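You operate a simulated robot arm through the tools that you are given. There is no shell and no other tool.

Carry out the task below with a simulated robot arm. There is one attempt and no reset: what you move stays moved.

JOB
Put things in order on the top of the desk. At the end: the blue card (marked "Daniel") stands where the teal card (marked "Nathan") stood; the small red comb stands where the blue card stood; the orange card (marked "Wendy") stands where the small red comb stood; the teal card is on the brown wipes carton; whatever was shut is shut again. Leave all else as you found it, and nothing knocked over.

It is judged by the outcome, as a careful person would: the job done as asked, and still so three seconds after it is handed in. It fails if anything else is knocked over, pushed out of place, dropped, spilled or broken.

ROBOT AND FRAMES
A 7-joint arm with a two-finger parallel gripper, fixed in place. Base frame: the origin is at the foot of the arm, x ahead of it, y to its left, z up; the work surface is at about z = 0. Units: cm, rad, N and s.
With the tool pointing down near the work surface it reaches from about 24 to 62 cm from the base axis. Its first joint turns from -1.152 to 1.152 rad. Payload 2.6 kg.
The TCP is the grasp point between the finger pads, 3 cm short of the fingertips. In the tool frame z runs along the fingers and y along their closing line. The gripper opens to 9.4 cm. The fingers are 2.8 cm wide and 1 cm thick; the gripper's body (5 by 9.6 cm) begins 5.5 cm behind the TCP.
Orientation is told as [roll, pitch, yaw] about the base's x, y, z axes, in that order, counted from this pose: with the fingers straight down and closing along the base's y, the tool's x points along the base's -x, its y along +y and its z along -z.

CONTROLS
- The arm moves only by the tool servo_tool. Its argument "rows" is a list that holds one entry, the list of rows, each a list of 7 numbers: the turn, a rotation vector about the tool's x, y, z in rad, then the shift along the tool's x, y, z in cm, then the gripper command, from -1 (fully open) to 1 (shut), values between in proportion. In form: [[[rx, ry, rz, tx, ty, tz, gripper], ...]]. A call has 1 to 20 rows; each row shifts and turns the commanded pose from where the row before left it, along the tool's axes as they then stand. Each row takes 0.2 s and may step no farther than 5 cm and 0.15 rad from the row before; otherwise, or with a gripper value out of range, the whole call is refused. A pose out of reach is approached as far as the arm can. The call stops where the force on the tool passes 40 N (or 10 N more than at its start, if that is more) or the arm is blocked; 0.2 s more then pass. The fingers move at their own pace (about 7.2 cm/s each) and stop on an object; they squeeze with about 29 N. The grip force told is the motor's: it shows also when the fingers shut on nothing. Time passes only in rows, and 0.2 s behind the last, so rows that do not move let the fingers close. It gives the time, the measured TCP pose, the force on the tool (base axes), the opening and the grip force at its end, in the units of the frame above (readings bear some noise), with the torque about the TCP (base axes, N m) and any sound that the robot's microphone picked up.
- Cameras (640 x 400 px; columns grow to the right, rows downward): "scene" is fixed at [3.45, 43.56, 55.73]; the picture's right is [-0.77, -0.64, 0.00], its down [-0.40, 0.48, -0.78] and it looks along [0.50, -0.60, -0.63] (base axes); focal length 281 px, centre (320, 200). "wrist" rides on the gripper at [7.6, 1.4, -10.2] in the tool frame; the picture's right is [-0.18, 0.98, 0.00], its down [-0.75, -0.14, -0.64] and it looks along [-0.63, -0.12, 0.77] (tool axes); focal length 243 px, centre (320, 200). There is no depth. A picture from a camera that has moved, and an enlarged one, comes with that camera's place and axes in the base frame and with its lens.
- grab_frame(camera): a new picture of that camera. No time passes.
- inspect(camera, box): a new picture of the part [left, top, right, bottom] of that camera's present view, enlarged. No time passes.
- finish_job(): hands the job in; it is judged then, once.

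Nothing tells you positions but the pictures and the camera data. Unless the task says otherwise, let go and move clear before handing in.

The tools are called after ">>>" by a JSON object that holds its "method" and its "body". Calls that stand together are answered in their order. servo_tool: Moves the arm, as the interface text tells. Its arguments: {"type":"object","properties":{"rows":{"type":"array","items":{"type":"array","items":{"type":"array","items":{"type":"number"}}}}},"required":["rows"]} The other tools are called the same way: grab_frame (camera) takes a picture; inspect (camera, box) takes an enlarged picture of a part of a camera's view; finish_job () hands the job in.

At the start:

```text
time: 0.0
ee_pos: [31.93, 17.05, 38.3]
ee_rot: [0.002, -0.001, 0.001]
force: [0.3, 0.0, 0.4]
moment: [0.0, -0.01, -0.02]
gripper_width: 9.41
finger_force: 0.0
```

scene: 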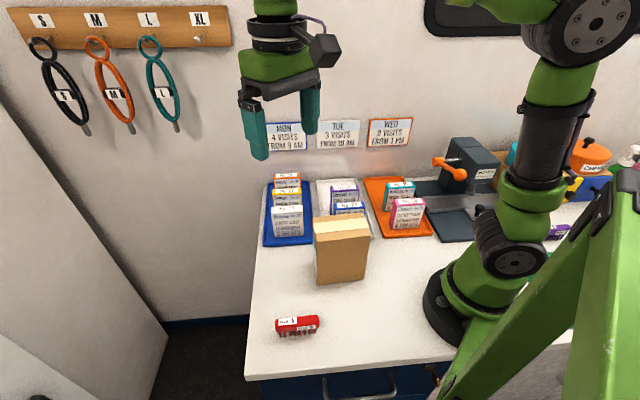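
wrist: 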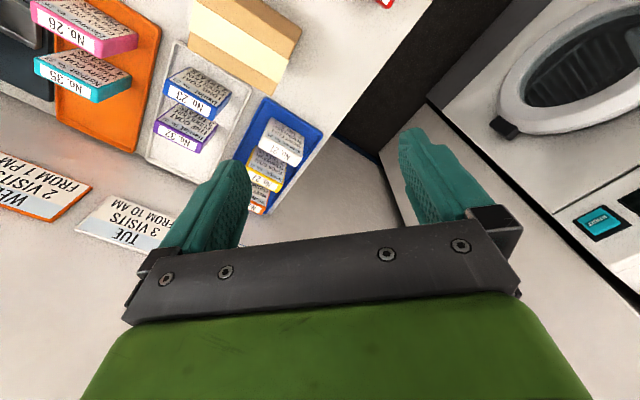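

I see a desk with three trays (blue, white, orange) holding cards, a brown wipes carton, a red comb near the desk's edge, and more things to the right behind the arm. I'll look closer first.

>>> {"method": "inspect", "body": {"camera": "scene", "box": [240, 160, 400, 260]}}

>>> {"method": "inspect", "body": {"camera": "scene", "box": [360, 130, 520, 250]}}

>>> {"method": "inspect", "body": {"camera": "scene", "box": [240, 280, 400, 380]}}

>>> {"method": "inspect", "body": {"camera": "wrist", "box": [0, 0, 320, 220]}}

>>> {"method": "inspect", "body": {"camera": "scene", "box": [500, 110, 640, 260]}}

```text
4.00 times, centred on (320, 210) of scene
camera zoom: at [3.45, 43.56, 55.73], right [-0.77, -0.64, 0.0], down [-0.4, 0.48, -0.78], along [0.5, -0.6, -0.63], focal length 1124 px, centre (320, 160)
```

zoom: 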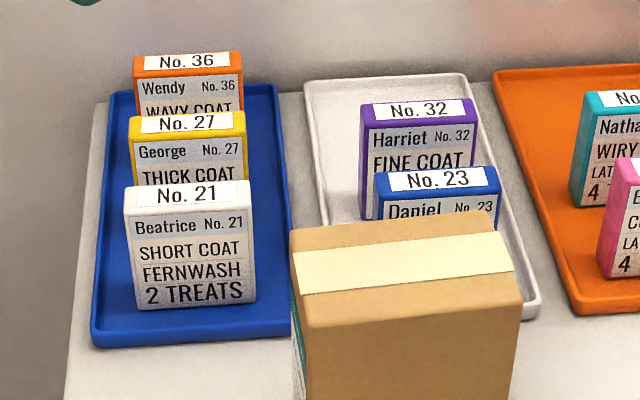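

```text
3.33 times, centred on (440, 190) of scene
camera zoom: at [3.45, 43.56, 55.73], right [-0.77, -0.64, 0.0], down [-0.4, 0.48, -0.78], along [0.5, -0.6, -0.63], focal length 937 px, centre (-80, 233)
```

zoom: 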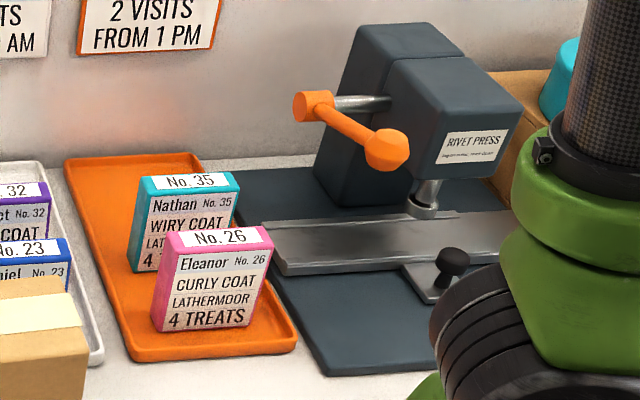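

```text
4.00 times, centred on (320, 330) of scene
camera zoom: at [3.45, 43.56, 55.73], right [-0.77, -0.64, 0.0], down [-0.4, 0.48, -0.78], along [0.5, -0.6, -0.63], focal length 1124 px, centre (320, -320)
```

zoom: 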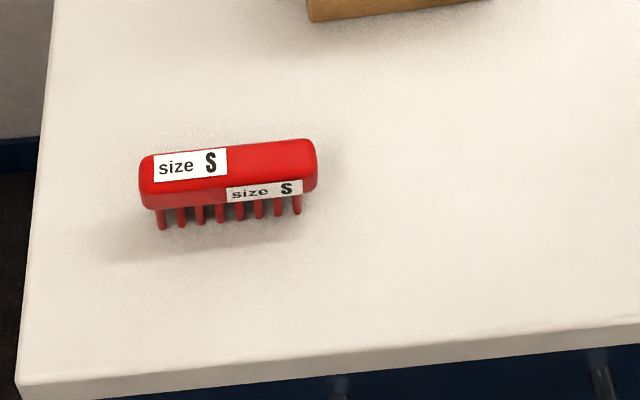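

```text
1.82 times, centred on (160, 110) of wrist
camera zoom: at [24.33, 18.36, 48.41], right [0.18, 0.98, 0.0], down [0.75, -0.14, 0.64], along [0.63, -0.12, -0.77], focal length 441 px, centre (611, 364)
```

zoom: 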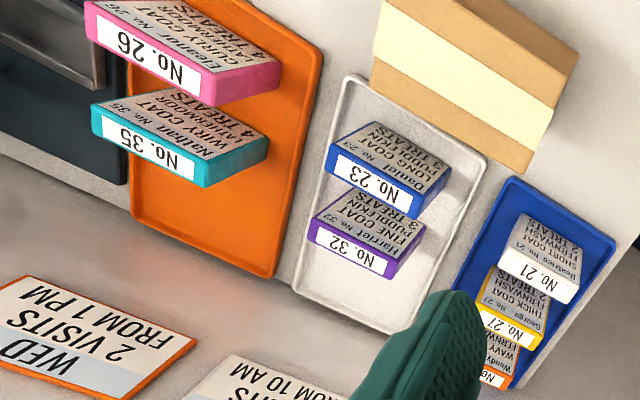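

```text
2.67 times, centred on (570, 185) of scene
camera zoom: at [3.45, 43.56, 55.73], right [-0.77, -0.64, 0.0], down [-0.4, 0.48, -0.78], along [0.5, -0.6, -0.63], focal length 750 px, centre (-347, 240)
```

zoom: 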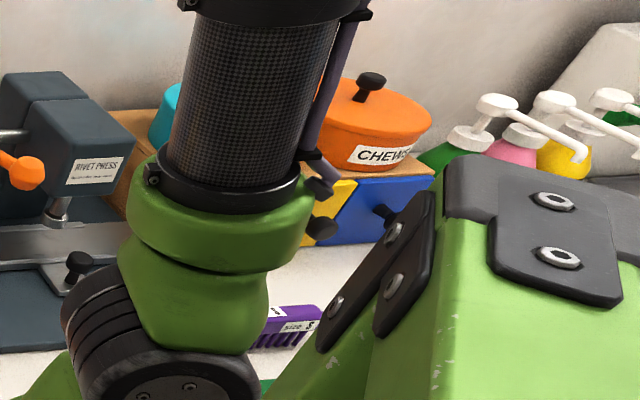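

Cards stand in rows on the trays, all facing about 45° to the base axes. I'll turn the tool to match and look at things from above before touching anything.

>>> {"method": "servo_tool", "body": {"rows": [[[0, 0, -0.131, 0, 0, 0, -1], [0, 0, -0.131, 0, 0, 0, -1], [0, 0, -0.131, 0, 0, 0, -1], [0, 0, -0.131, 0, 0, 0, -1], [0, 0, -0.131, 0, 0, 0, -1], [0, 0, -0.131, 0, 0, 0, -1], [0, 0, 0, 0, 0, 0, -1]]]}}

>>> {"method": "grab_frame", "body": {"camera": "wrist"}}

>>> {"method": "grab_frame", "body": {"camera": "scene"}}

```text
time: 1.6
ee_pos: [31.92, 16.91, 38.15]
ee_rot: [-0.001, 0.0, 0.788]
force: [0.8, -0.3, 0.5]
moment: [-0.04, 0.0, -0.01]
gripper_width: 9.39
finger_force: 0.3
```

```text
taken
camera wrist: at [25.51, 12.5, 48.36], right [-0.57, 0.82, 0.0], down [0.63, 0.43, 0.64], along [0.53, 0.36, -0.77], focal length 243 px, centre (320, 200)
```

wrist: 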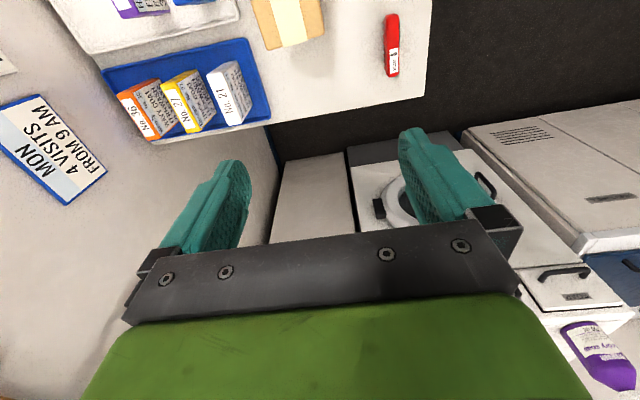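

```text
taken
```

scene: 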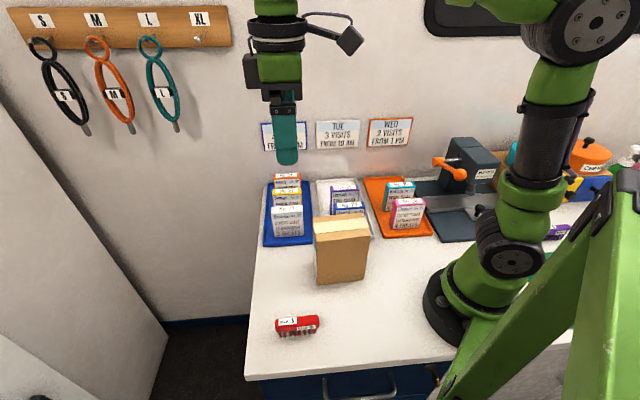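

The tool now lines up with the cards' rows. I'll go over the teal card in the orange tray, staying high, and look down.

>>> {"method": "servo_tool", "body": {"rows": [[[0, 0, 0, 0, -4.52, 0, -1], [0, 0, 0, 0, -4.52, 0, -1], [0, 0, 0, 0, -4.52, 0, -1], [0, 0, 0, 0, -4.52, 0, -1], [0, 0, 0, 0, -4.52, 0, -1], [0, 0, 0, 3.69, 0, 0, -1], [0, 0, 0, 3.69, 0, 0, -1], [0, 0, 0, 3.69, 0, 0, -1], [0, 0, 0, 3.69, 0, 0, -1], [0, 0, 0, 3.69, 0, 0, -1], [0, 0, 0, 3.69, 0, 0, -1], [0, 0, 0, 3.69, 0, 0, -1], [0, 0, 0, 3.69, 0, 0, -1], [0, 0, 0, 0, 0, 0, -1], [0, 0, 0, 0, 0, 4, -1], [0, 0, 0, 0, 0, 4, -1], [0, 0, 0, 0, 0, 0, -1]]]}}

>>> {"method": "grab_frame", "body": {"camera": "wrist"}}

>>> {"method": "grab_frame", "body": {"camera": "scene"}}

```text
time: 5.2
ee_pos: [27.04, -19.87, 30.11]
ee_rot: [0.0, -0.002, 0.785]
force: [0.1, -0.2, 0.2]
moment: [0.02, 0.03, -0.01]
gripper_width: 9.41
finger_force: 0.1
```

```text
taken
camera wrist: at [20.7, -24.35, 40.35], right [-0.56, 0.83, 0.0], down [0.63, 0.43, 0.64], along [0.53, 0.36, -0.77], focal length 243 px, centre (320, 200)
```

wrist: 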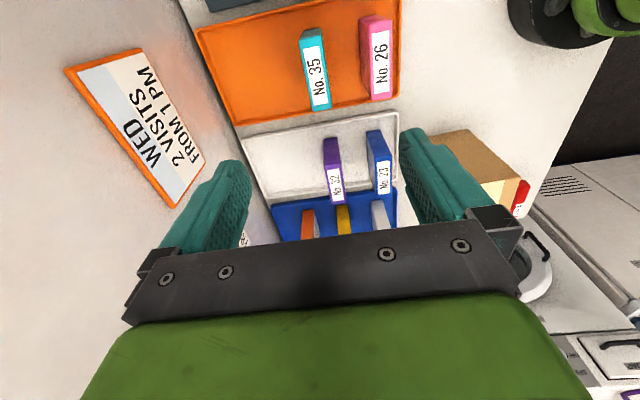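

```text
taken
```

scene: 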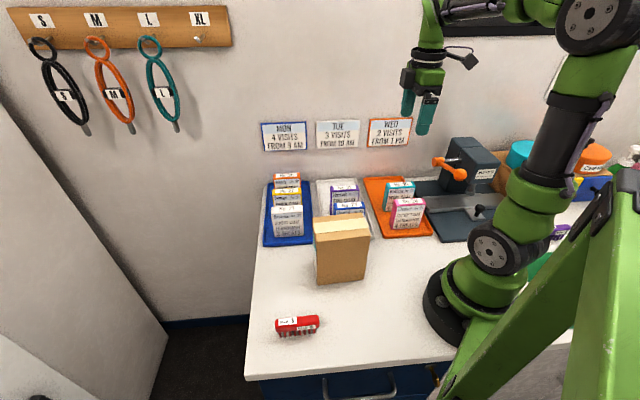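

>>> {"method": "inspect", "body": {"camera": "wrist", "box": [200, 0, 420, 137]}}

>>> {"method": "inspect", "body": {"camera": "wrist", "box": [230, 100, 410, 240]}}

>>> {"method": "inspect", "body": {"camera": "scene", "box": [370, 120, 530, 245]}}

```text
2.91 times, centred on (310, 68) of wrist
camera zoom: at [20.7, -24.35, 40.35], right [-0.56, 0.83, 0.0], down [0.63, 0.43, 0.64], along [0.53, 0.36, -0.77], focal length 706 px, centre (349, 582)
```

zoom: 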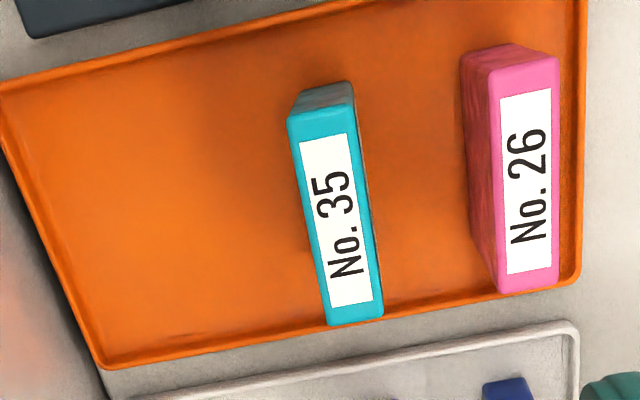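

```text
2.86 times, centred on (320, 170) of wrist
camera zoom: at [20.7, -24.35, 40.35], right [-0.56, 0.83, 0.0], down [0.63, 0.43, 0.64], along [0.53, 0.36, -0.77], focal length 693 px, centre (320, 286)
```

zoom: 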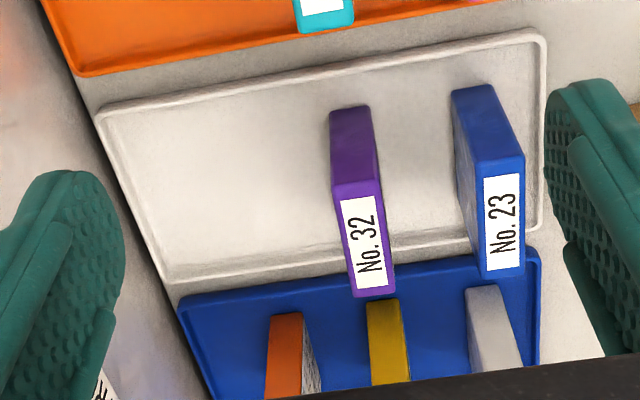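

```text
3.20 times, centred on (450, 182) of scene
camera zoom: at [3.45, 43.56, 55.73], right [-0.77, -0.64, 0.0], down [-0.4, 0.48, -0.78], along [0.5, -0.6, -0.63], focal length 899 px, centre (-96, 256)
```

zoom: 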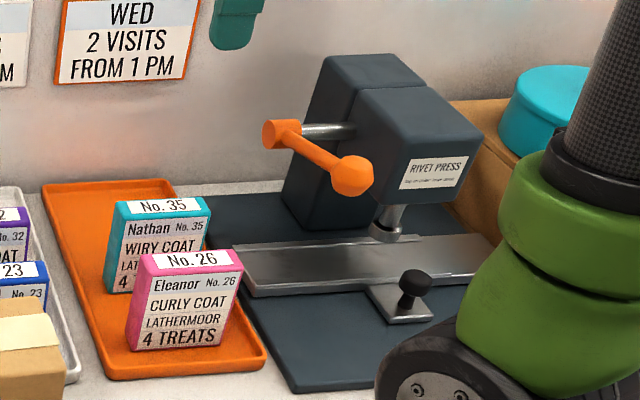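

>>> {"method": "inspect", "body": {"camera": "scene", "box": [380, 0, 540, 140]}}

>>> {"method": "inspect", "body": {"camera": "scene", "box": [420, 130, 500, 190]}}

```text
2.86 times, centred on (460, 70) of scene
camera zoom: at [3.45, 43.56, 55.73], right [-0.77, -0.64, 0.0], down [-0.4, 0.48, -0.78], along [0.5, -0.6, -0.63], focal length 803 px, centre (-80, 571)
```

zoom: 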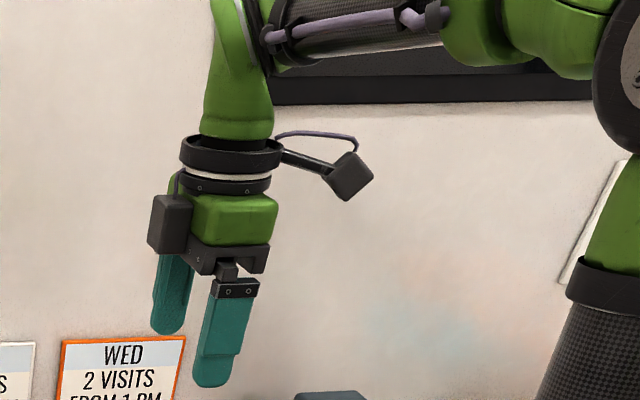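

```text
6.67 times, centred on (460, 160) of scene
camera zoom: at [3.45, 43.56, 55.73], right [-0.77, -0.64, 0.0], down [-0.4, 0.48, -0.78], along [0.5, -0.6, -0.63], focal length 1874 px, centre (-613, 467)
```

zoom: 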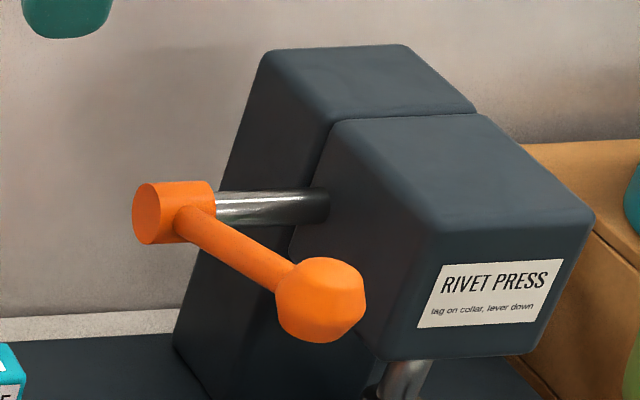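

The teal card's top is about 8×2.5 cm, its top near z=8.7, centred near R=-4.5, D=33.5 in desk-aligned axes. The press lever stands to its right, so I'll grip left of centre, and come down in stages.

>>> {"method": "servo_tool", "body": {"rows": [[[0, 0, 0, -0.93, -0.39, 0, -0.15], [0, 0, 0, 0, 0, 4, -0.15], [0, 0, 0, 0, 0, 4, -0.15], [0, 0, 0, 0, 0, 4, -0.15], [0, 0, 0, 0, 0, 4, -0.15], [0, 0, 0, 0, 0, 0, -0.15], [0, 0, 0, 0, 0, 0, -0.15]]]}}

>>> {"method": "grab_frame", "body": {"camera": "wrist"}}

>>> {"method": "inspect", "body": {"camera": "scene", "box": [370, 100, 530, 245]}}

```text
time: 6.8
ee_pos: [28.14, -19.53, 13.96]
ee_rot: [0.001, 0.0, 0.785]
force: [-0.9, -0.7, -0.5]
moment: [0.0, 0.0, 0.01]
gripper_width: 5.42
finger_force: 0.0
```

```text
taken
camera wrist: at [21.74, -23.87, 24.23], right [-0.56, 0.83, 0.0], down [0.63, 0.43, 0.64], along [0.53, 0.36, -0.77], focal length 243 px, centre (320, 200)
```

wrist: 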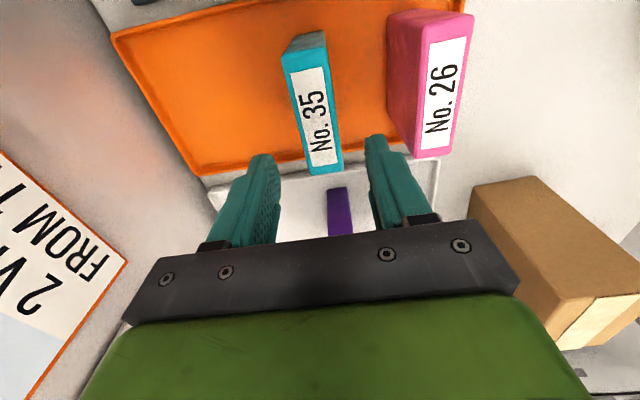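

```text
2.76 times, centred on (450, 172) of scene
camera zoom: at [3.45, 43.56, 55.73], right [-0.77, -0.64, 0.0], down [-0.4, 0.48, -0.78], along [0.5, -0.6, -0.63], focal length 775 px, centre (-39, 276)
```

zoom: 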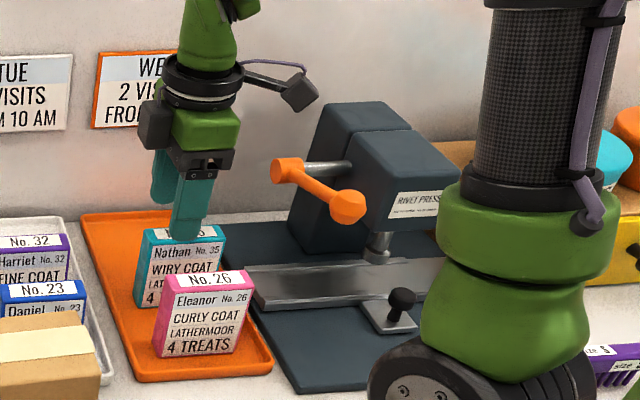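

The fingers straddle the teal card evenly and the camera is clear of the lever. I'll go down and close on it.

>>> {"method": "servo_tool", "body": {"rows": [[[0, 0, 0, 0, 0, 3, -0.15], [0, 0, 0, 0, 0, 2.5, -0.15], [0, 0, 0, 0, 0, 2, -0.15], [0, 0, 0, 0, 0, 0, -0.15]]]}}

>>> {"method": "grab_frame", "body": {"camera": "wrist"}}

>>> {"method": "inspect", "body": {"camera": "scene", "box": [370, 120, 530, 245]}}

```text
time: 7.8
ee_pos: [28.02, -19.31, 6.74]
ee_rot: [0.001, -0.002, 0.786]
force: [-0.4, -0.2, 0.7]
moment: [-0.01, 0.01, -0.01]
gripper_width: 5.43
finger_force: 0.1
```

```text
taken
camera wrist: at [21.68, -23.85, 16.87], right [-0.57, 0.82, 0.0], down [0.63, 0.43, 0.64], along [0.53, 0.36, -0.77], focal length 243 px, centre (320, 200)
```

wrist: 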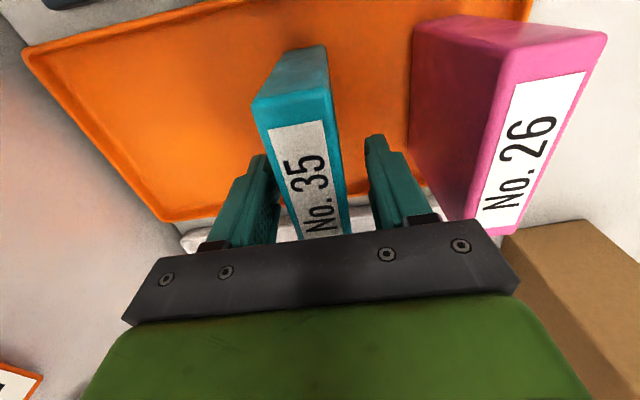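

```text
3.20 times, centred on (450, 182) of scene
camera zoom: at [3.45, 43.56, 55.73], right [-0.77, -0.64, 0.0], down [-0.4, 0.48, -0.78], along [0.5, -0.6, -0.63], focal length 899 px, centre (-96, 256)
```

zoom: 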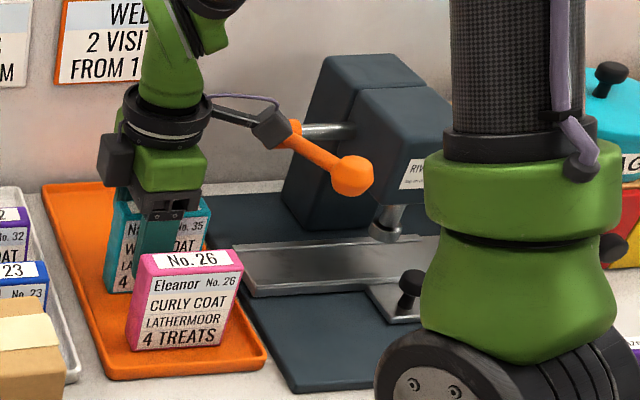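

Clear on all sides. Closing on the teal card now.

>>> {"method": "servo_tool", "body": {"rows": [[[0, 0, 0, 0, 0, 0, 0.3], [0, 0, 0, 0, 0, 0, 0.6], [0, 0, 0, 0, 0, 0, 1], [0, 0, 0, 0, 0, 0, 1]]]}}

>>> {"method": "grab_frame", "body": {"camera": "wrist"}}

```text
time: 8.8
ee_pos: [27.96, -19.38, 6.64]
ee_rot: [-0.001, 0.0, 0.783]
force: [-0.8, -0.5, 0.2]
moment: [0.01, -0.03, 0.05]
gripper_width: 2.98
finger_force: 29.0
```

```text
taken
camera wrist: at [21.67, -23.85, 16.9], right [-0.57, 0.82, 0.0], down [0.63, 0.43, 0.64], along [0.53, 0.36, -0.77], focal length 243 px, centre (320, 200)
```

wrist: 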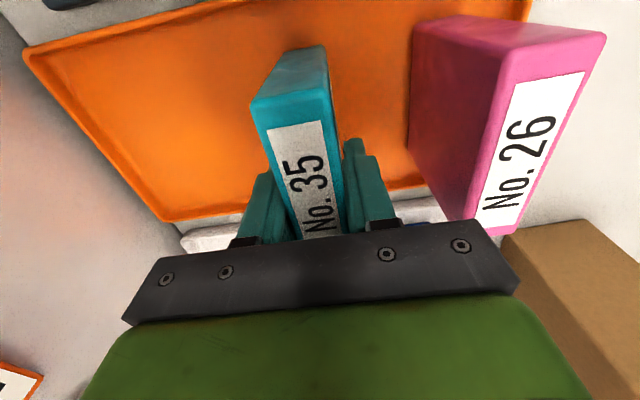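

The teal card is held. I'll lift straight up, then go left and toward the carton at height.

>>> {"method": "servo_tool", "body": {"rows": [[[0, 0, 0, 0, 0, -1, 1], [0, 0, 0, 0, 0, -2, 1], [0, 0, 0, 0, 0, -4, 1], [0, 0, 0, 0, 0, -4, 1], [0, 0, 0, 0, 0, -4, 1], [0, 0, 0, 0, 0, -4, 1], [0, 0, 0, 0, 0, -3.36, 1], [0, 0, 0, 0, 0, 0, 1]]]}}

>>> {"method": "grab_frame", "body": {"camera": "wrist"}}

>>> {"method": "grab_frame", "body": {"camera": "scene"}}

```text
time: 10.6
ee_pos: [28.08, -19.35, 29.12]
ee_rot: [0.001, -0.002, 0.786]
force: [0.2, 0.2, -0.4]
moment: [0.0, 0.0, 0.0]
gripper_width: 2.97
finger_force: 29.3
```

```text
taken
camera wrist: at [21.69, -23.84, 39.3], right [-0.57, 0.82, 0.0], down [0.63, 0.43, 0.64], along [0.53, 0.36, -0.77], focal length 243 px, centre (320, 200)
```

wrist: 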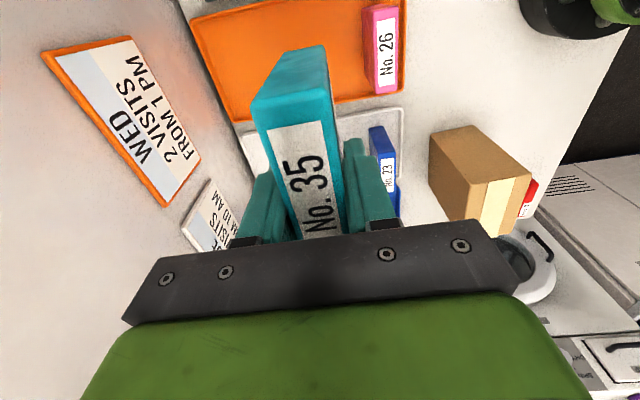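

```text
taken
```

scene: 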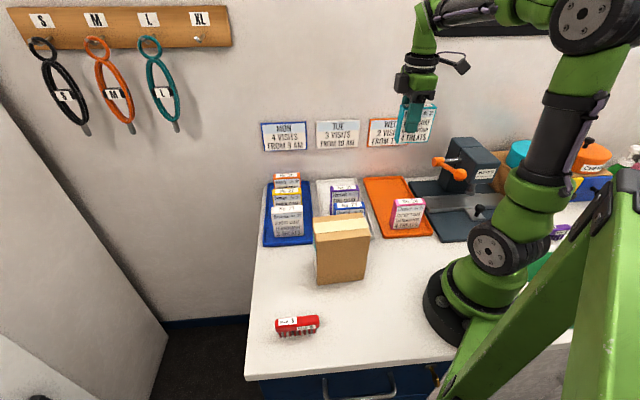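

The teal card is lifted clear. I'll move left over the white tray, then toward the carton.

>>> {"method": "servo_tool", "body": {"rows": [[[0, 0, 0, -4.066, 0, 0, 1], [0, 0, 0, -4.066, 0, 0, 1], [0, 0, 0, -4.066, 0, 0, 1], [0, 0, 0, -4.066, 0, 0, 1], [0, 0, 0, -4.066, 0, 0, 1], [0, 0, 0, 0, 3.4, 0, 1], [0, 0, 0, 0, 3.4, 0, 1], [0, 0, 0, 0, 3.4, 0, 1], [0, 0, 0, 0, 3.4, 0, 1], [0, 0, 0, 0, 0, 0, 1]]]}}

>>> {"method": "grab_frame", "body": {"camera": "wrist"}}

>>> {"method": "grab_frame", "body": {"camera": "scene"}}

```text
time: 12.8
ee_pos: [32.61, 4.51, 29.12]
ee_rot: [0.001, -0.002, 0.785]
force: [-0.5, 0.5, -0.1]
moment: [0.0, 0.01, 0.0]
gripper_width: 2.97
finger_force: 29.3
```

```text
taken
camera wrist: at [26.3, -0.02, 39.2], right [-0.56, 0.83, 0.0], down [0.63, 0.43, 0.64], along [0.53, 0.36, -0.77], focal length 243 px, centre (320, 200)
```

wrist: 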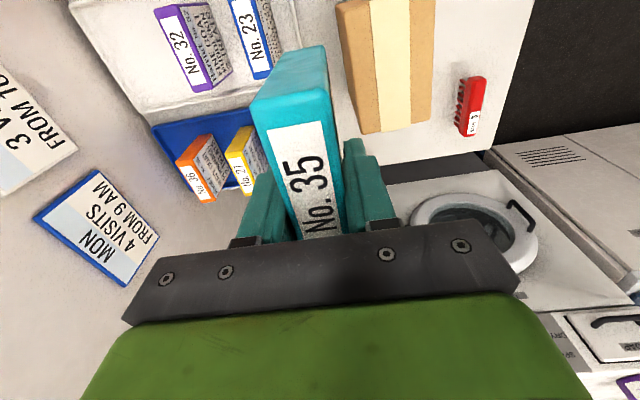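

```text
taken
```

scene: 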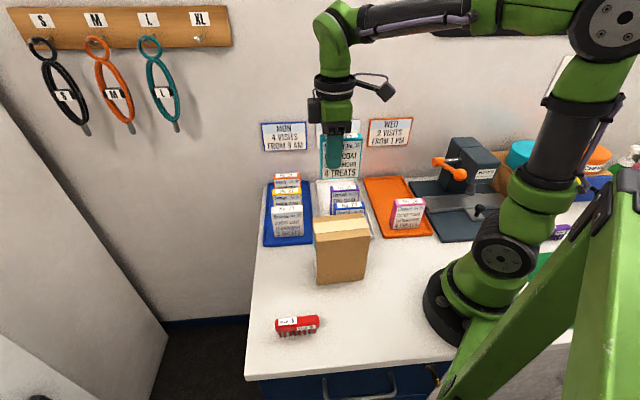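

>>> {"method": "inspect", "body": {"camera": "wrist", "box": [320, 0, 520, 150]}}

>>> {"method": "inspect", "body": {"camera": "scene", "box": [290, 120, 400, 300]}}

```text
2.67 times, centred on (420, 75) of wrist
camera zoom: at [26.3, -0.02, 39.2], right [-0.56, 0.83, 0.0], down [0.63, 0.43, 0.64], along [0.53, 0.36, -0.77], focal length 647 px, centre (53, 533)
```

zoom: 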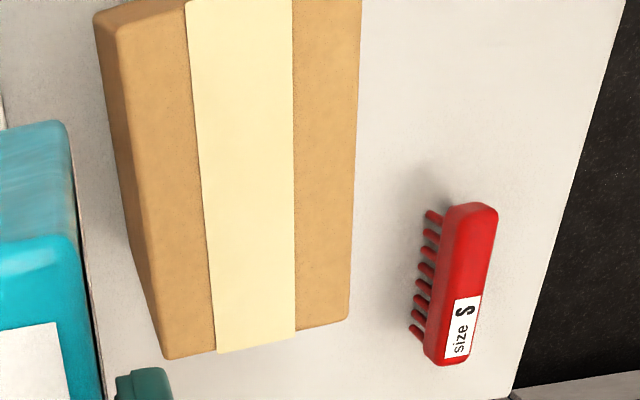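

```text
2.22 times, centred on (345, 210) of scene
camera zoom: at [3.45, 43.56, 55.73], right [-0.77, -0.64, 0.0], down [-0.4, 0.48, -0.78], along [0.5, -0.6, -0.63], focal length 625 px, centre (264, 178)
```

zoom: 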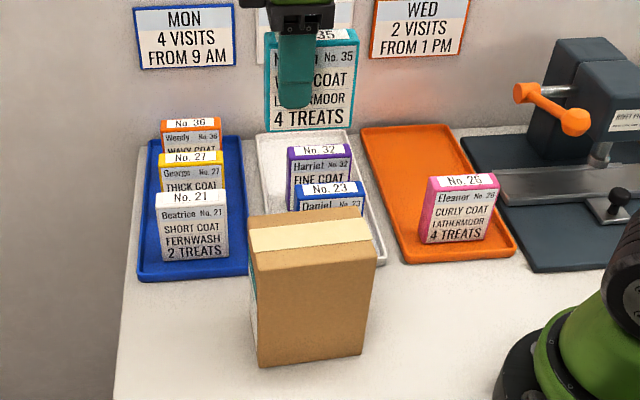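

The carton's top runs about R -19.5 to -30.5, D 9.5 to 16.8, at z≈14.5. I'll move above its middle and come down to just over it.

>>> {"method": "servo_tool", "body": {"rows": [[[0, 0, 0, -0.2, 3.4, 0, 1], [0, 0, 0, 0, 3.37, 0, 1], [0, 0, 0, 0, 0, 0, 1], [0, 0, 0, 0, 0, 3, 1], [0, 0, 0, 0, 0, 3, 1], [0, 0, 0, 0, 0, 1.5, 1], [0, 0, 0, 0, 0, 0, 1]]]}}

>>> {"method": "inspect", "body": {"camera": "scene", "box": [290, 160, 400, 300]}}

>>> {"method": "grab_frame", "body": {"camera": "wrist"}}

>>> {"method": "grab_frame", "body": {"camera": "scene"}}

```text
time: 14.4
ee_pos: [28.12, 9.33, 21.58]
ee_rot: [0.001, -0.001, 0.785]
force: [0.1, -0.2, -1.0]
moment: [0.01, 0.04, 0.0]
gripper_width: 2.99
finger_force: 29.5
```

```text
2.86 times, centred on (345, 230) of scene
camera zoom: at [3.45, 43.56, 55.73], right [-0.77, -0.64, 0.0], down [-0.4, 0.48, -0.78], along [0.5, -0.6, -0.63], focal length 803 px, centre (249, 114)
```

zoom: 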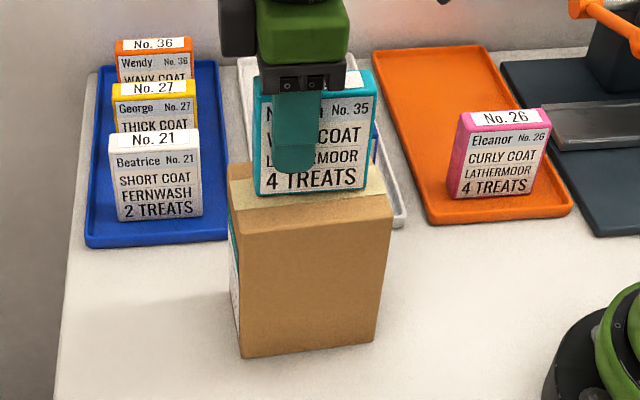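

```text
taken
camera wrist: at [21.75, 4.92, 31.83], right [-0.56, 0.83, 0.0], down [0.63, 0.43, 0.64], along [0.53, 0.36, -0.77], focal length 243 px, centre (320, 200)
```

wrist: 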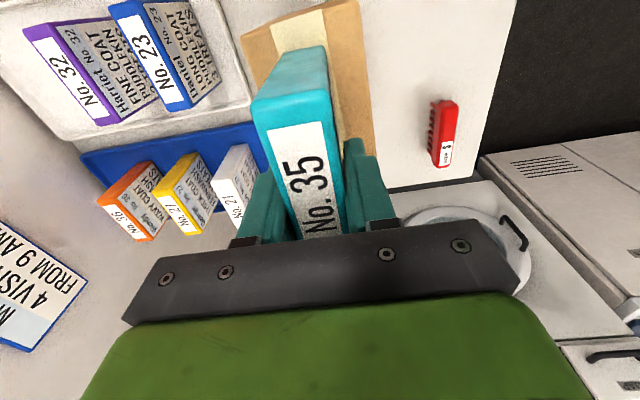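

```text
taken
```

scene: 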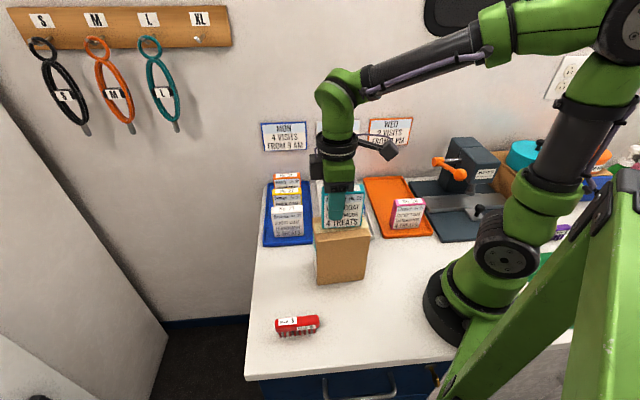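

It hangs just over the carton's middle. I'll lower in small steps watching the force.

>>> {"method": "servo_tool", "body": {"rows": [[[0, 0, 0, 0, 0, 0.3, 1], [0, 0, 0, 0, 0, 0.3, 1], [0, 0, 0, 0, 0, 0, 1]]]}}

>>> {"method": "servo_tool", "body": {"rows": [[[0, 0, 0, 0, 0, 0.2, 1], [0, 0, 0, 0, 0, 0, 1]]]}}

>>> {"method": "servo_tool", "body": {"rows": [[[0, 0, 0, 0, 0, 0.2, 1], [0, 0, 0, 0, 0, 0, 1]]]}}

```text
time: 15.2
ee_pos: [28.14, 9.38, 21.13]
ee_rot: [0.001, -0.007, 0.785]
force: [-3.5, -0.8, 24.5]
moment: [0.18, -0.05, -0.08]
gripper_width: 2.97
finger_force: 28.3
```

```text
time: 15.8
ee_pos: [28.21, 9.42, 20.76]
ee_rot: [0.0, -0.004, 0.786]
force: [-0.4, 0.3, 25.1]
moment: [0.1, -0.06, -0.02]
gripper_width: 2.96
finger_force: 28.6
```

```text
time: 16.4
ee_pos: [28.08, 9.4, 20.6]
ee_rot: [0.001, -0.003, 0.786]
force: [1.6, 2.5, 24.8]
moment: [0.01, -0.03, 0.03]
gripper_width: 2.98
finger_force: 29.2
```

It touched down already at about z=21.1 and pressed with about 25 N, so the card probably slid a little in the fingers. Checking before release.

>>> {"method": "inspect", "body": {"camera": "scene", "box": [290, 160, 400, 300]}}

>>> {"method": "grab_frame", "body": {"camera": "wrist"}}

```text
2.86 times, centred on (345, 230) of scene
camera zoom: at [3.44, 43.56, 55.74], right [-0.77, -0.64, 0.0], down [-0.4, 0.48, -0.78], along [0.5, -0.6, -0.63], focal length 803 px, centre (249, 114)
```

zoom: 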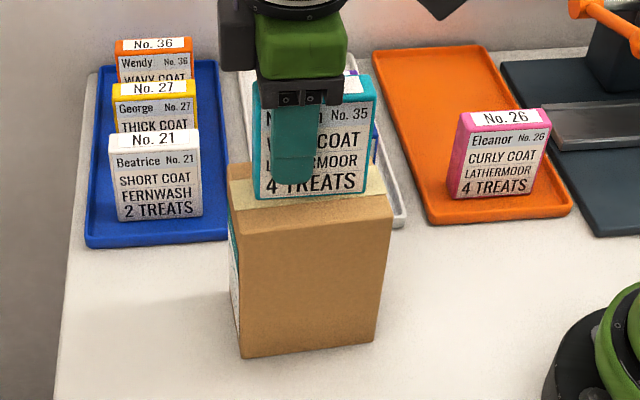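

```text
taken
camera wrist: at [21.74, 4.99, 30.78], right [-0.57, 0.82, 0.0], down [0.63, 0.43, 0.64], along [0.53, 0.36, -0.76], focal length 243 px, centre (320, 200)
```

wrist: 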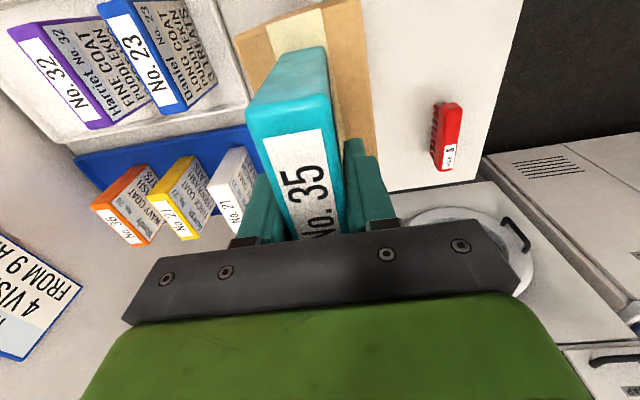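

The carton is undisturbed and the card stands flat on it. I'll ease off slightly and open gently.

>>> {"method": "servo_tool", "body": {"rows": [[[0, 0, 0, 0, 0, -0.05, 1], [0, 0, 0, 0, 0, 0, 0.3], [0, 0, 0, 0, 0, 0, 0.2], [0, 0, 0, 0, 0, 0, 0.0], [0, 0, 0, 0, 0, 0, -0.15], [0, 0, 0, 0, 0, 0, -0.15]]]}}

>>> {"method": "inspect", "body": {"camera": "scene", "box": [290, 160, 400, 300]}}

>>> {"method": "grab_frame", "body": {"camera": "wrist"}}

```text
time: 17.8
ee_pos: [28.08, 9.39, 20.59]
ee_rot: [-0.001, -0.002, 0.786]
force: [-0.4, -0.1, 0.8]
moment: [0.0, 0.0, 0.0]
gripper_width: 5.4
finger_force: 0.0
```

```text
2.86 times, centred on (345, 230) of scene
camera zoom: at [3.45, 43.56, 55.73], right [-0.77, -0.64, 0.0], down [-0.4, 0.48, -0.78], along [0.5, -0.6, -0.63], focal length 803 px, centre (249, 114)
```

zoom: 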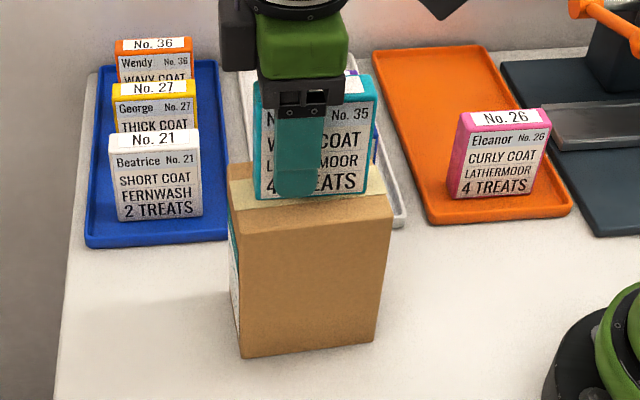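

```text
taken
camera wrist: at [21.7, 4.97, 30.8], right [-0.56, 0.83, 0.0], down [0.63, 0.43, 0.64], along [0.53, 0.36, -0.77], focal length 243 px, centre (320, 200)
```

wrist: 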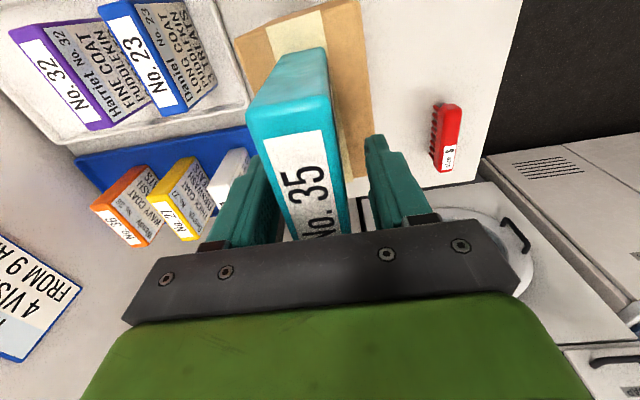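

The teal card stands steady on the carton. I'll rise clear and go over the blue card in the white tray.

>>> {"method": "servo_tool", "body": {"rows": [[[0, 0, 0, 0, 0, -2, -0.15], [0, 0, 0, 0, 0, -4, -0.15], [0, 0, 0, 0, 0, -4, -0.15], [0, 0, 0, 1.4, -4.25, 0, -0.15], [0, 0, 0, 1.4, -4.25, 0, -0.15], [0, 0, 0, 1.4, -4.25, 0, -0.15], [0, 0, 0, 0, 0, 4, -0.15], [0, 0, 0, 0, 0, 4, -0.15], [0, 0, 0, 0, 0, 0, -0.15]]]}}

>>> {"method": "grab_frame", "body": {"camera": "wrist"}}

>>> {"method": "grab_frame", "body": {"camera": "scene"}}

>>> {"method": "inspect", "body": {"camera": "wrist", "box": [220, 0, 440, 137]}}

```text
time: 19.8
ee_pos: [34.2, -2.51, 22.58]
ee_rot: [0.001, -0.002, 0.785]
force: [-0.2, 0.2, 0.6]
moment: [0.0, -0.02, 0.01]
gripper_width: 5.43
finger_force: 0.2
```

```text
taken
camera wrist: at [27.8, -7.01, 32.74], right [-0.56, 0.83, 0.0], down [0.63, 0.43, 0.64], along [0.53, 0.36, -0.77], focal length 243 px, centre (320, 200)
```

wrist: 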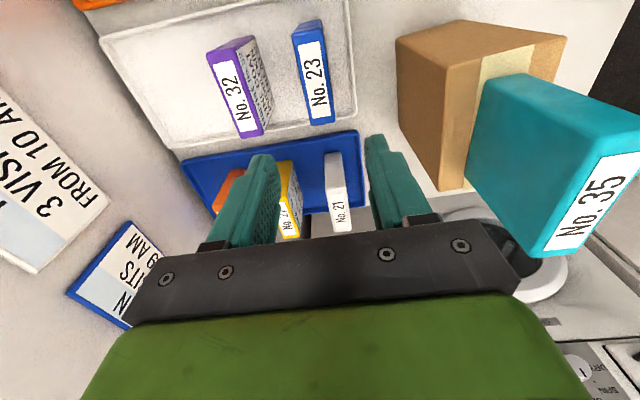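

```text
taken
```

scene: 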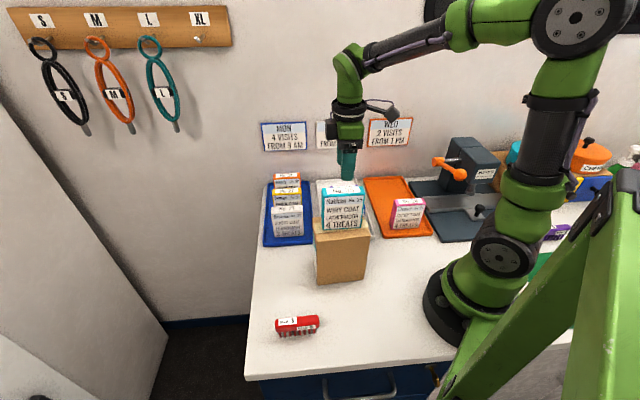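

```text
2.91 times, centred on (330, 68) of wrist
camera zoom: at [27.8, -7.01, 32.74], right [-0.56, 0.83, 0.0], down [0.63, 0.43, 0.64], along [0.53, 0.36, -0.77], focal length 706 px, centre (291, 582)
```

zoom: 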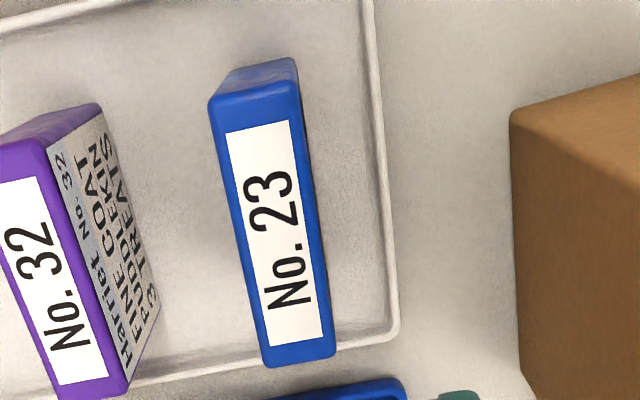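

The blue card is centred near R=-20.6, D=26.05, square with the tool. I'll go down and take it.

>>> {"method": "servo_tool", "body": {"rows": [[[0, 0, 0, 0.35, -0.09, 0, -0.15], [0, 0, 0, 0, 0, 4, -0.15], [0, 0, 0, 0, 0, 4, -0.15], [0, 0, 0, 0, 0, 0, -0.15]]]}}

>>> {"method": "grab_frame", "body": {"camera": "wrist"}}

>>> {"method": "inspect", "body": {"camera": "scene", "box": [290, 100, 450, 240]}}

```text
time: 20.8
ee_pos: [34.09, -2.9, 14.66]
ee_rot: [-0.001, -0.001, 0.785]
force: [1.2, -0.7, -0.6]
moment: [0.03, 0.0, -0.01]
gripper_width: 5.42
finger_force: 0.1
```

```text
taken
camera wrist: at [27.67, -7.25, 24.78], right [-0.56, 0.83, 0.0], down [0.63, 0.43, 0.64], along [0.53, 0.36, -0.77], focal length 243 px, centre (320, 200)
```

wrist: 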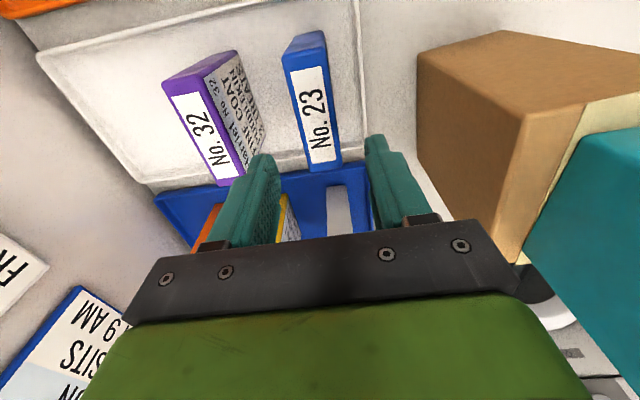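

```text
2.86 times, centred on (370, 170) of scene
camera zoom: at [3.45, 43.56, 55.73], right [-0.77, -0.64, 0.0], down [-0.4, 0.48, -0.78], along [0.5, -0.6, -0.63], focal length 803 px, centre (177, 286)
```

zoom: 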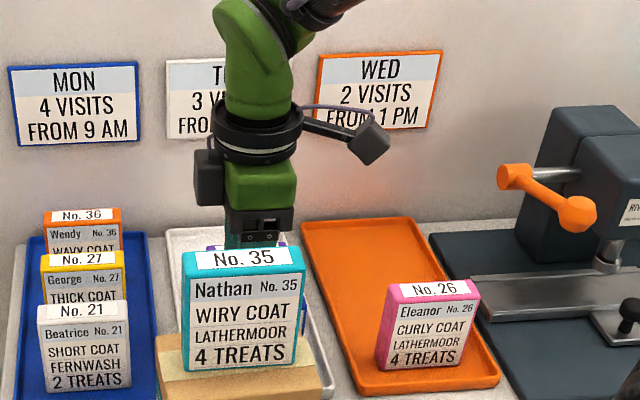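

>>> {"method": "servo_tool", "body": {"rows": [[[0, 0, 0, 0, 0, 3, -0.15], [0, 0, 0, 0, 0, 3, -0.15], [0, 0, 0, 0, 0, 2, -0.15], [0, 0, 0, 0, 0, 0, -0.15]]]}}

>>> {"method": "grab_frame", "body": {"camera": "wrist"}}

```text
time: 21.8
ee_pos: [33.98, -2.82, 6.38]
ee_rot: [-0.001, -0.002, 0.786]
force: [0.4, -0.1, -0.5]
moment: [0.01, 0.0, 0.0]
gripper_width: 5.44
finger_force: 0.2
```

```text
taken
camera wrist: at [27.66, -7.17, 16.67], right [-0.56, 0.83, 0.0], down [0.63, 0.43, 0.64], along [0.53, 0.36, -0.77], focal length 243 px, centre (320, 200)
```

wrist: 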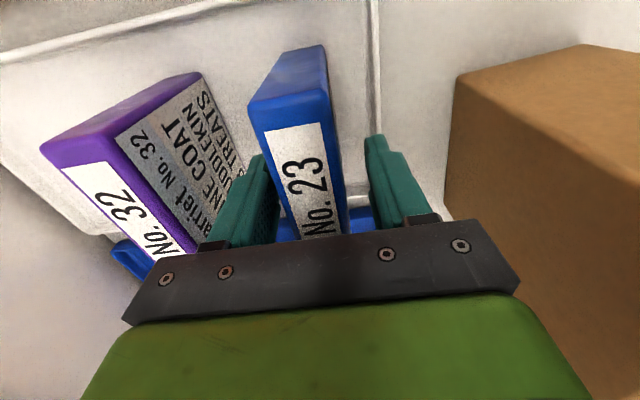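

The blue card sits between the fingers. Closing and lifting.

>>> {"method": "servo_tool", "body": {"rows": [[[0, 0, 0, 0, 0, 0, 0.3], [0, 0, 0, 0, 0, 0, 0.6], [0, 0, 0, 0, 0, 0, 1], [0, 0, 0, 0, 0, 0, 1]]]}}

>>> {"method": "grab_frame", "body": {"camera": "wrist"}}

```text
time: 22.8
ee_pos: [34.08, -2.8, 6.41]
ee_rot: [-0.002, 0.001, 0.786]
force: [-0.3, 0.4, -0.6]
moment: [0.03, -0.04, -0.03]
gripper_width: 2.92
finger_force: 29.6
```

```text
taken
camera wrist: at [27.67, -7.17, 16.69], right [-0.57, 0.83, 0.0], down [0.63, 0.43, 0.64], along [0.53, 0.36, -0.77], focal length 243 px, centre (320, 200)
```

wrist: 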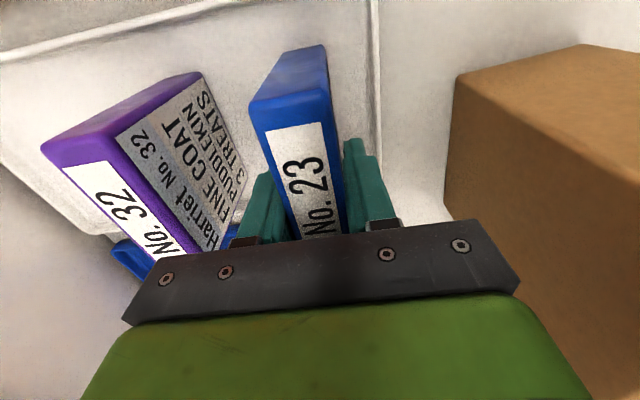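

The blue card is held just as the teal one was. Lifting and moving to where the teal card stood.

>>> {"method": "servo_tool", "body": {"rows": [[[0, 0, 0, 0, 0, -1, 1], [0, 0, 0, 0, 0, -2, 1], [0, 0, 0, 0, 0, -4, 1], [0, 0, 0, 0, 0, -4, 1], [0, 0, 0, 0, 0, -4, 1], [0, 0, 0, 0, 0, -4, 1], [0, 0, 0, 4, -1.85, 0, 1], [0, 0, 0, 4, -1.85, 0, 1], [0, 0, 0, 4, -1.85, 0, 1], [0, 0, 0, 4, -1.85, 0, 1], [0, 0, 0, 0, 0, 0, 1], [0, 0, 0, 0, 0, 0, 1]]]}}

>>> {"method": "grab_frame", "body": {"camera": "wrist"}}

>>> {"method": "grab_frame", "body": {"camera": "scene"}}

```text
time: 25.4
ee_pos: [27.85, -19.59, 25.51]
ee_rot: [0.0, 0.001, 0.786]
force: [0.7, -0.1, 0.2]
moment: [0.02, -0.02, -0.01]
gripper_width: 2.95
finger_force: 29.2
```

```text
taken
camera wrist: at [21.49, -24.02, 35.74], right [-0.56, 0.83, 0.0], down [0.63, 0.43, 0.64], along [0.53, 0.36, -0.77], focal length 243 px, centre (320, 200)
```

wrist: 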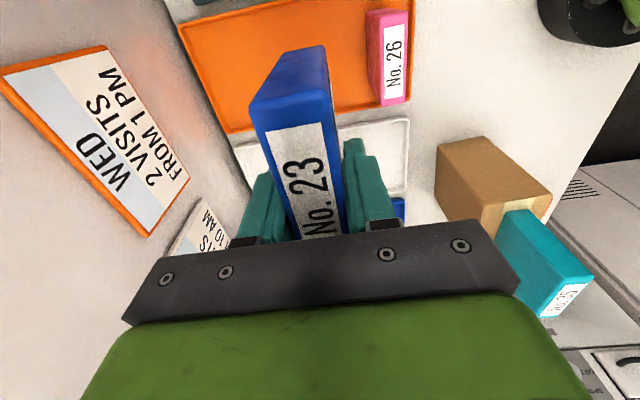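

```text
taken
```

scene: 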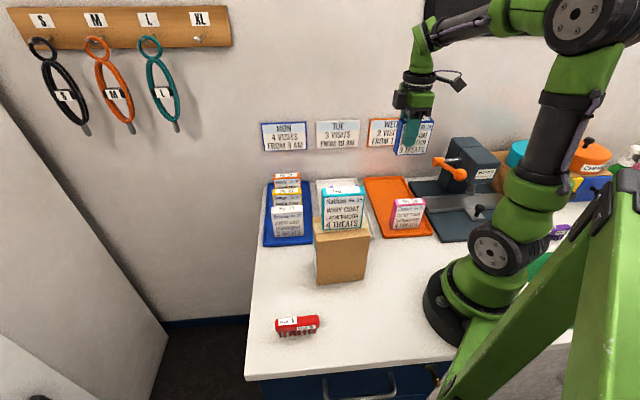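

Aligned with the empty spot within a few millimetres. I'll correct and lower to just above the tray.

>>> {"method": "servo_tool", "body": {"rows": [[[0, 0, 0, -0.24, 0.02, 0, 1], [0, 0, 0, 0, 0, 4, 1], [0, 0, 0, 0, 0, 4, 1], [0, 0, 0, 0, 0, 4, 1], [0, 0, 0, 0, 0, 4, 1], [0, 0, 0, 0, 0, 1.8, 1], [0, 0, 0, 0, 0, 0, 1], [0, 0, 0, 0, 0, 0, 1]]]}}

>>> {"method": "inspect", "body": {"camera": "scene", "box": [370, 120, 530, 245]}}

>>> {"method": "grab_frame", "body": {"camera": "wrist"}}

```text
time: 27.2
ee_pos: [28.07, -19.18, 7.65]
ee_rot: [0.001, -0.001, 0.785]
force: [0.5, 0.8, -1.0]
moment: [0.01, -0.03, -0.01]
gripper_width: 2.98
finger_force: 29.1
```

```text
3.20 times, centred on (450, 182) of scene
camera zoom: at [3.45, 43.56, 55.73], right [-0.77, -0.64, 0.0], down [-0.4, 0.48, -0.78], along [0.5, -0.6, -0.63], focal length 899 px, centre (-96, 256)
```

zoom: 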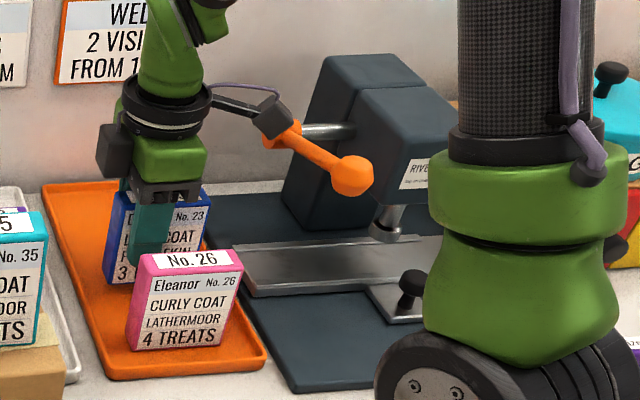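

```text
taken
camera wrist: at [21.77, -23.56, 17.87], right [-0.56, 0.83, 0.0], down [0.63, 0.43, 0.64], along [0.53, 0.36, -0.77], focal length 243 px, centre (320, 200)
```

wrist: 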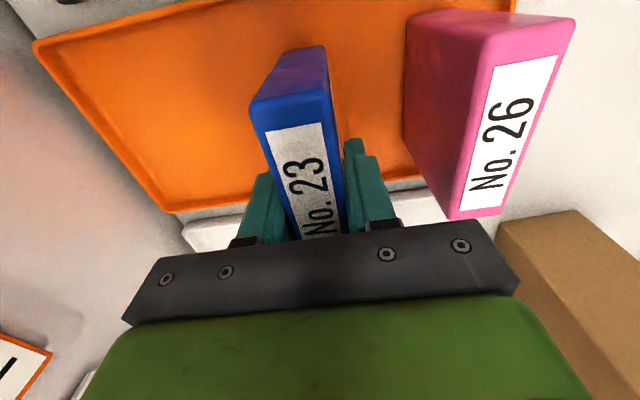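

>>> {"method": "servo_tool", "body": {"rows": [[[0, 0, 0, 0.2, -0.09, 0, 1], [0, 0, 0, 0, 0, 0.5, 1], [0, 0, 0, 0, 0, 0.4, 1], [0, 0, 0, 0, 0, 0, 1]]]}}

```text
time: 28.2
ee_pos: [28.01, -19.38, 6.88]
ee_rot: [0.002, 0.0, 0.786]
force: [0.1, -0.7, -0.7]
moment: [0.02, 0.0, 0.0]
gripper_width: 2.98
finger_force: 28.9
```

>>> {"method": "servo_tool", "body": {"rows": [[[0, 0, 0, 0, 0, 0.15, 1], [0, 0, 0, 0, 0, 0, 1]]]}}

```text
time: 28.8
ee_pos: [27.94, -19.36, 6.66]
ee_rot: [0.0, 0.0, 0.786]
force: [0.1, 0.2, -0.2]
moment: [0.01, 0.01, 0.04]
gripper_width: 2.95
finger_force: 28.5
```

>>> {"method": "servo_tool", "body": {"rows": [[[0, 0, 0, 0, 0, 0.12, 1], [0, 0, 0, 0, 0, 0, 1]]]}}

```text
time: 29.4
ee_pos: [27.92, -19.36, 6.6]
ee_rot: [-0.001, 0.002, 0.785]
force: [0.4, 0.0, -0.3]
moment: [0.03, 0.0, -0.02]
gripper_width: 2.97
finger_force: 29.2
```

>>> {"method": "servo_tool", "body": {"rows": [[[0, 0, 0, 0, 0, 0.1, 1], [0, 0, 0, 0, 0, 0, 1]]]}}

```text
time: 30.0
ee_pos: [27.9, -19.44, 6.51]
ee_rot: [0.001, -0.001, 0.785]
force: [-0.1, 1.2, 2.6]
moment: [-0.01, 0.03, 0.01]
gripper_width: 2.97
finger_force: 29.0
```

It is just touching. One hair more, then I'll open gently.

>>> {"method": "servo_tool", "body": {"rows": [[[0, 0, 0, 0, 0, 0.05, 1], [0, 0, 0, 0, 0, 0, 1], [0, 0, 0, 0, 0, 0, 0.3], [0, 0, 0, 0, 0, 0, 0.2], [0, 0, 0, 0, 0, 0, 0.0], [0, 0, 0, 0, 0, 0, -0.15], [0, 0, 0, 0, 0, 0, -0.15]]]}}

>>> {"method": "grab_frame", "body": {"camera": "wrist"}}

>>> {"method": "inspect", "body": {"camera": "scene", "box": [370, 120, 530, 245]}}

```text
time: 31.6
ee_pos: [27.94, -19.42, 6.57]
ee_rot: [0.0, 0.001, 0.785]
force: [0.3, 0.0, -0.1]
moment: [-0.03, 0.03, 0.01]
gripper_width: 5.38
finger_force: 0.0
```

```text
taken
camera wrist: at [21.59, -23.81, 16.69], right [-0.57, 0.83, 0.0], down [0.63, 0.43, 0.64], along [0.53, 0.36, -0.77], focal length 243 px, centre (320, 200)
```

wrist: 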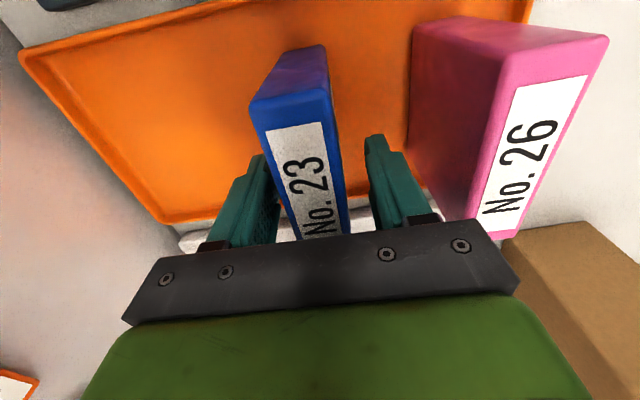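

```text
3.20 times, centred on (450, 182) of scene
camera zoom: at [3.45, 43.56, 55.73], right [-0.77, -0.64, 0.0], down [-0.4, 0.48, -0.78], along [0.5, -0.6, -0.63], focal length 899 px, centre (-96, 256)
```

zoom: 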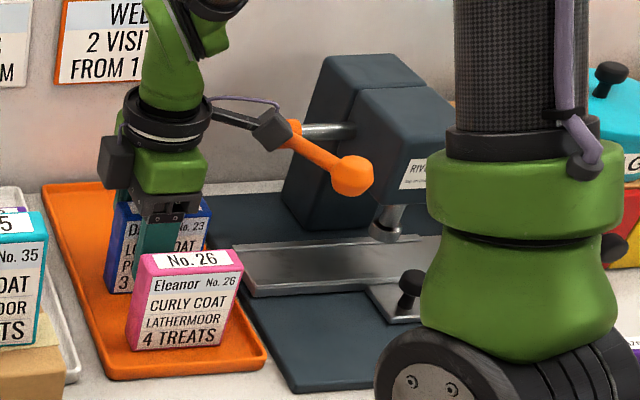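

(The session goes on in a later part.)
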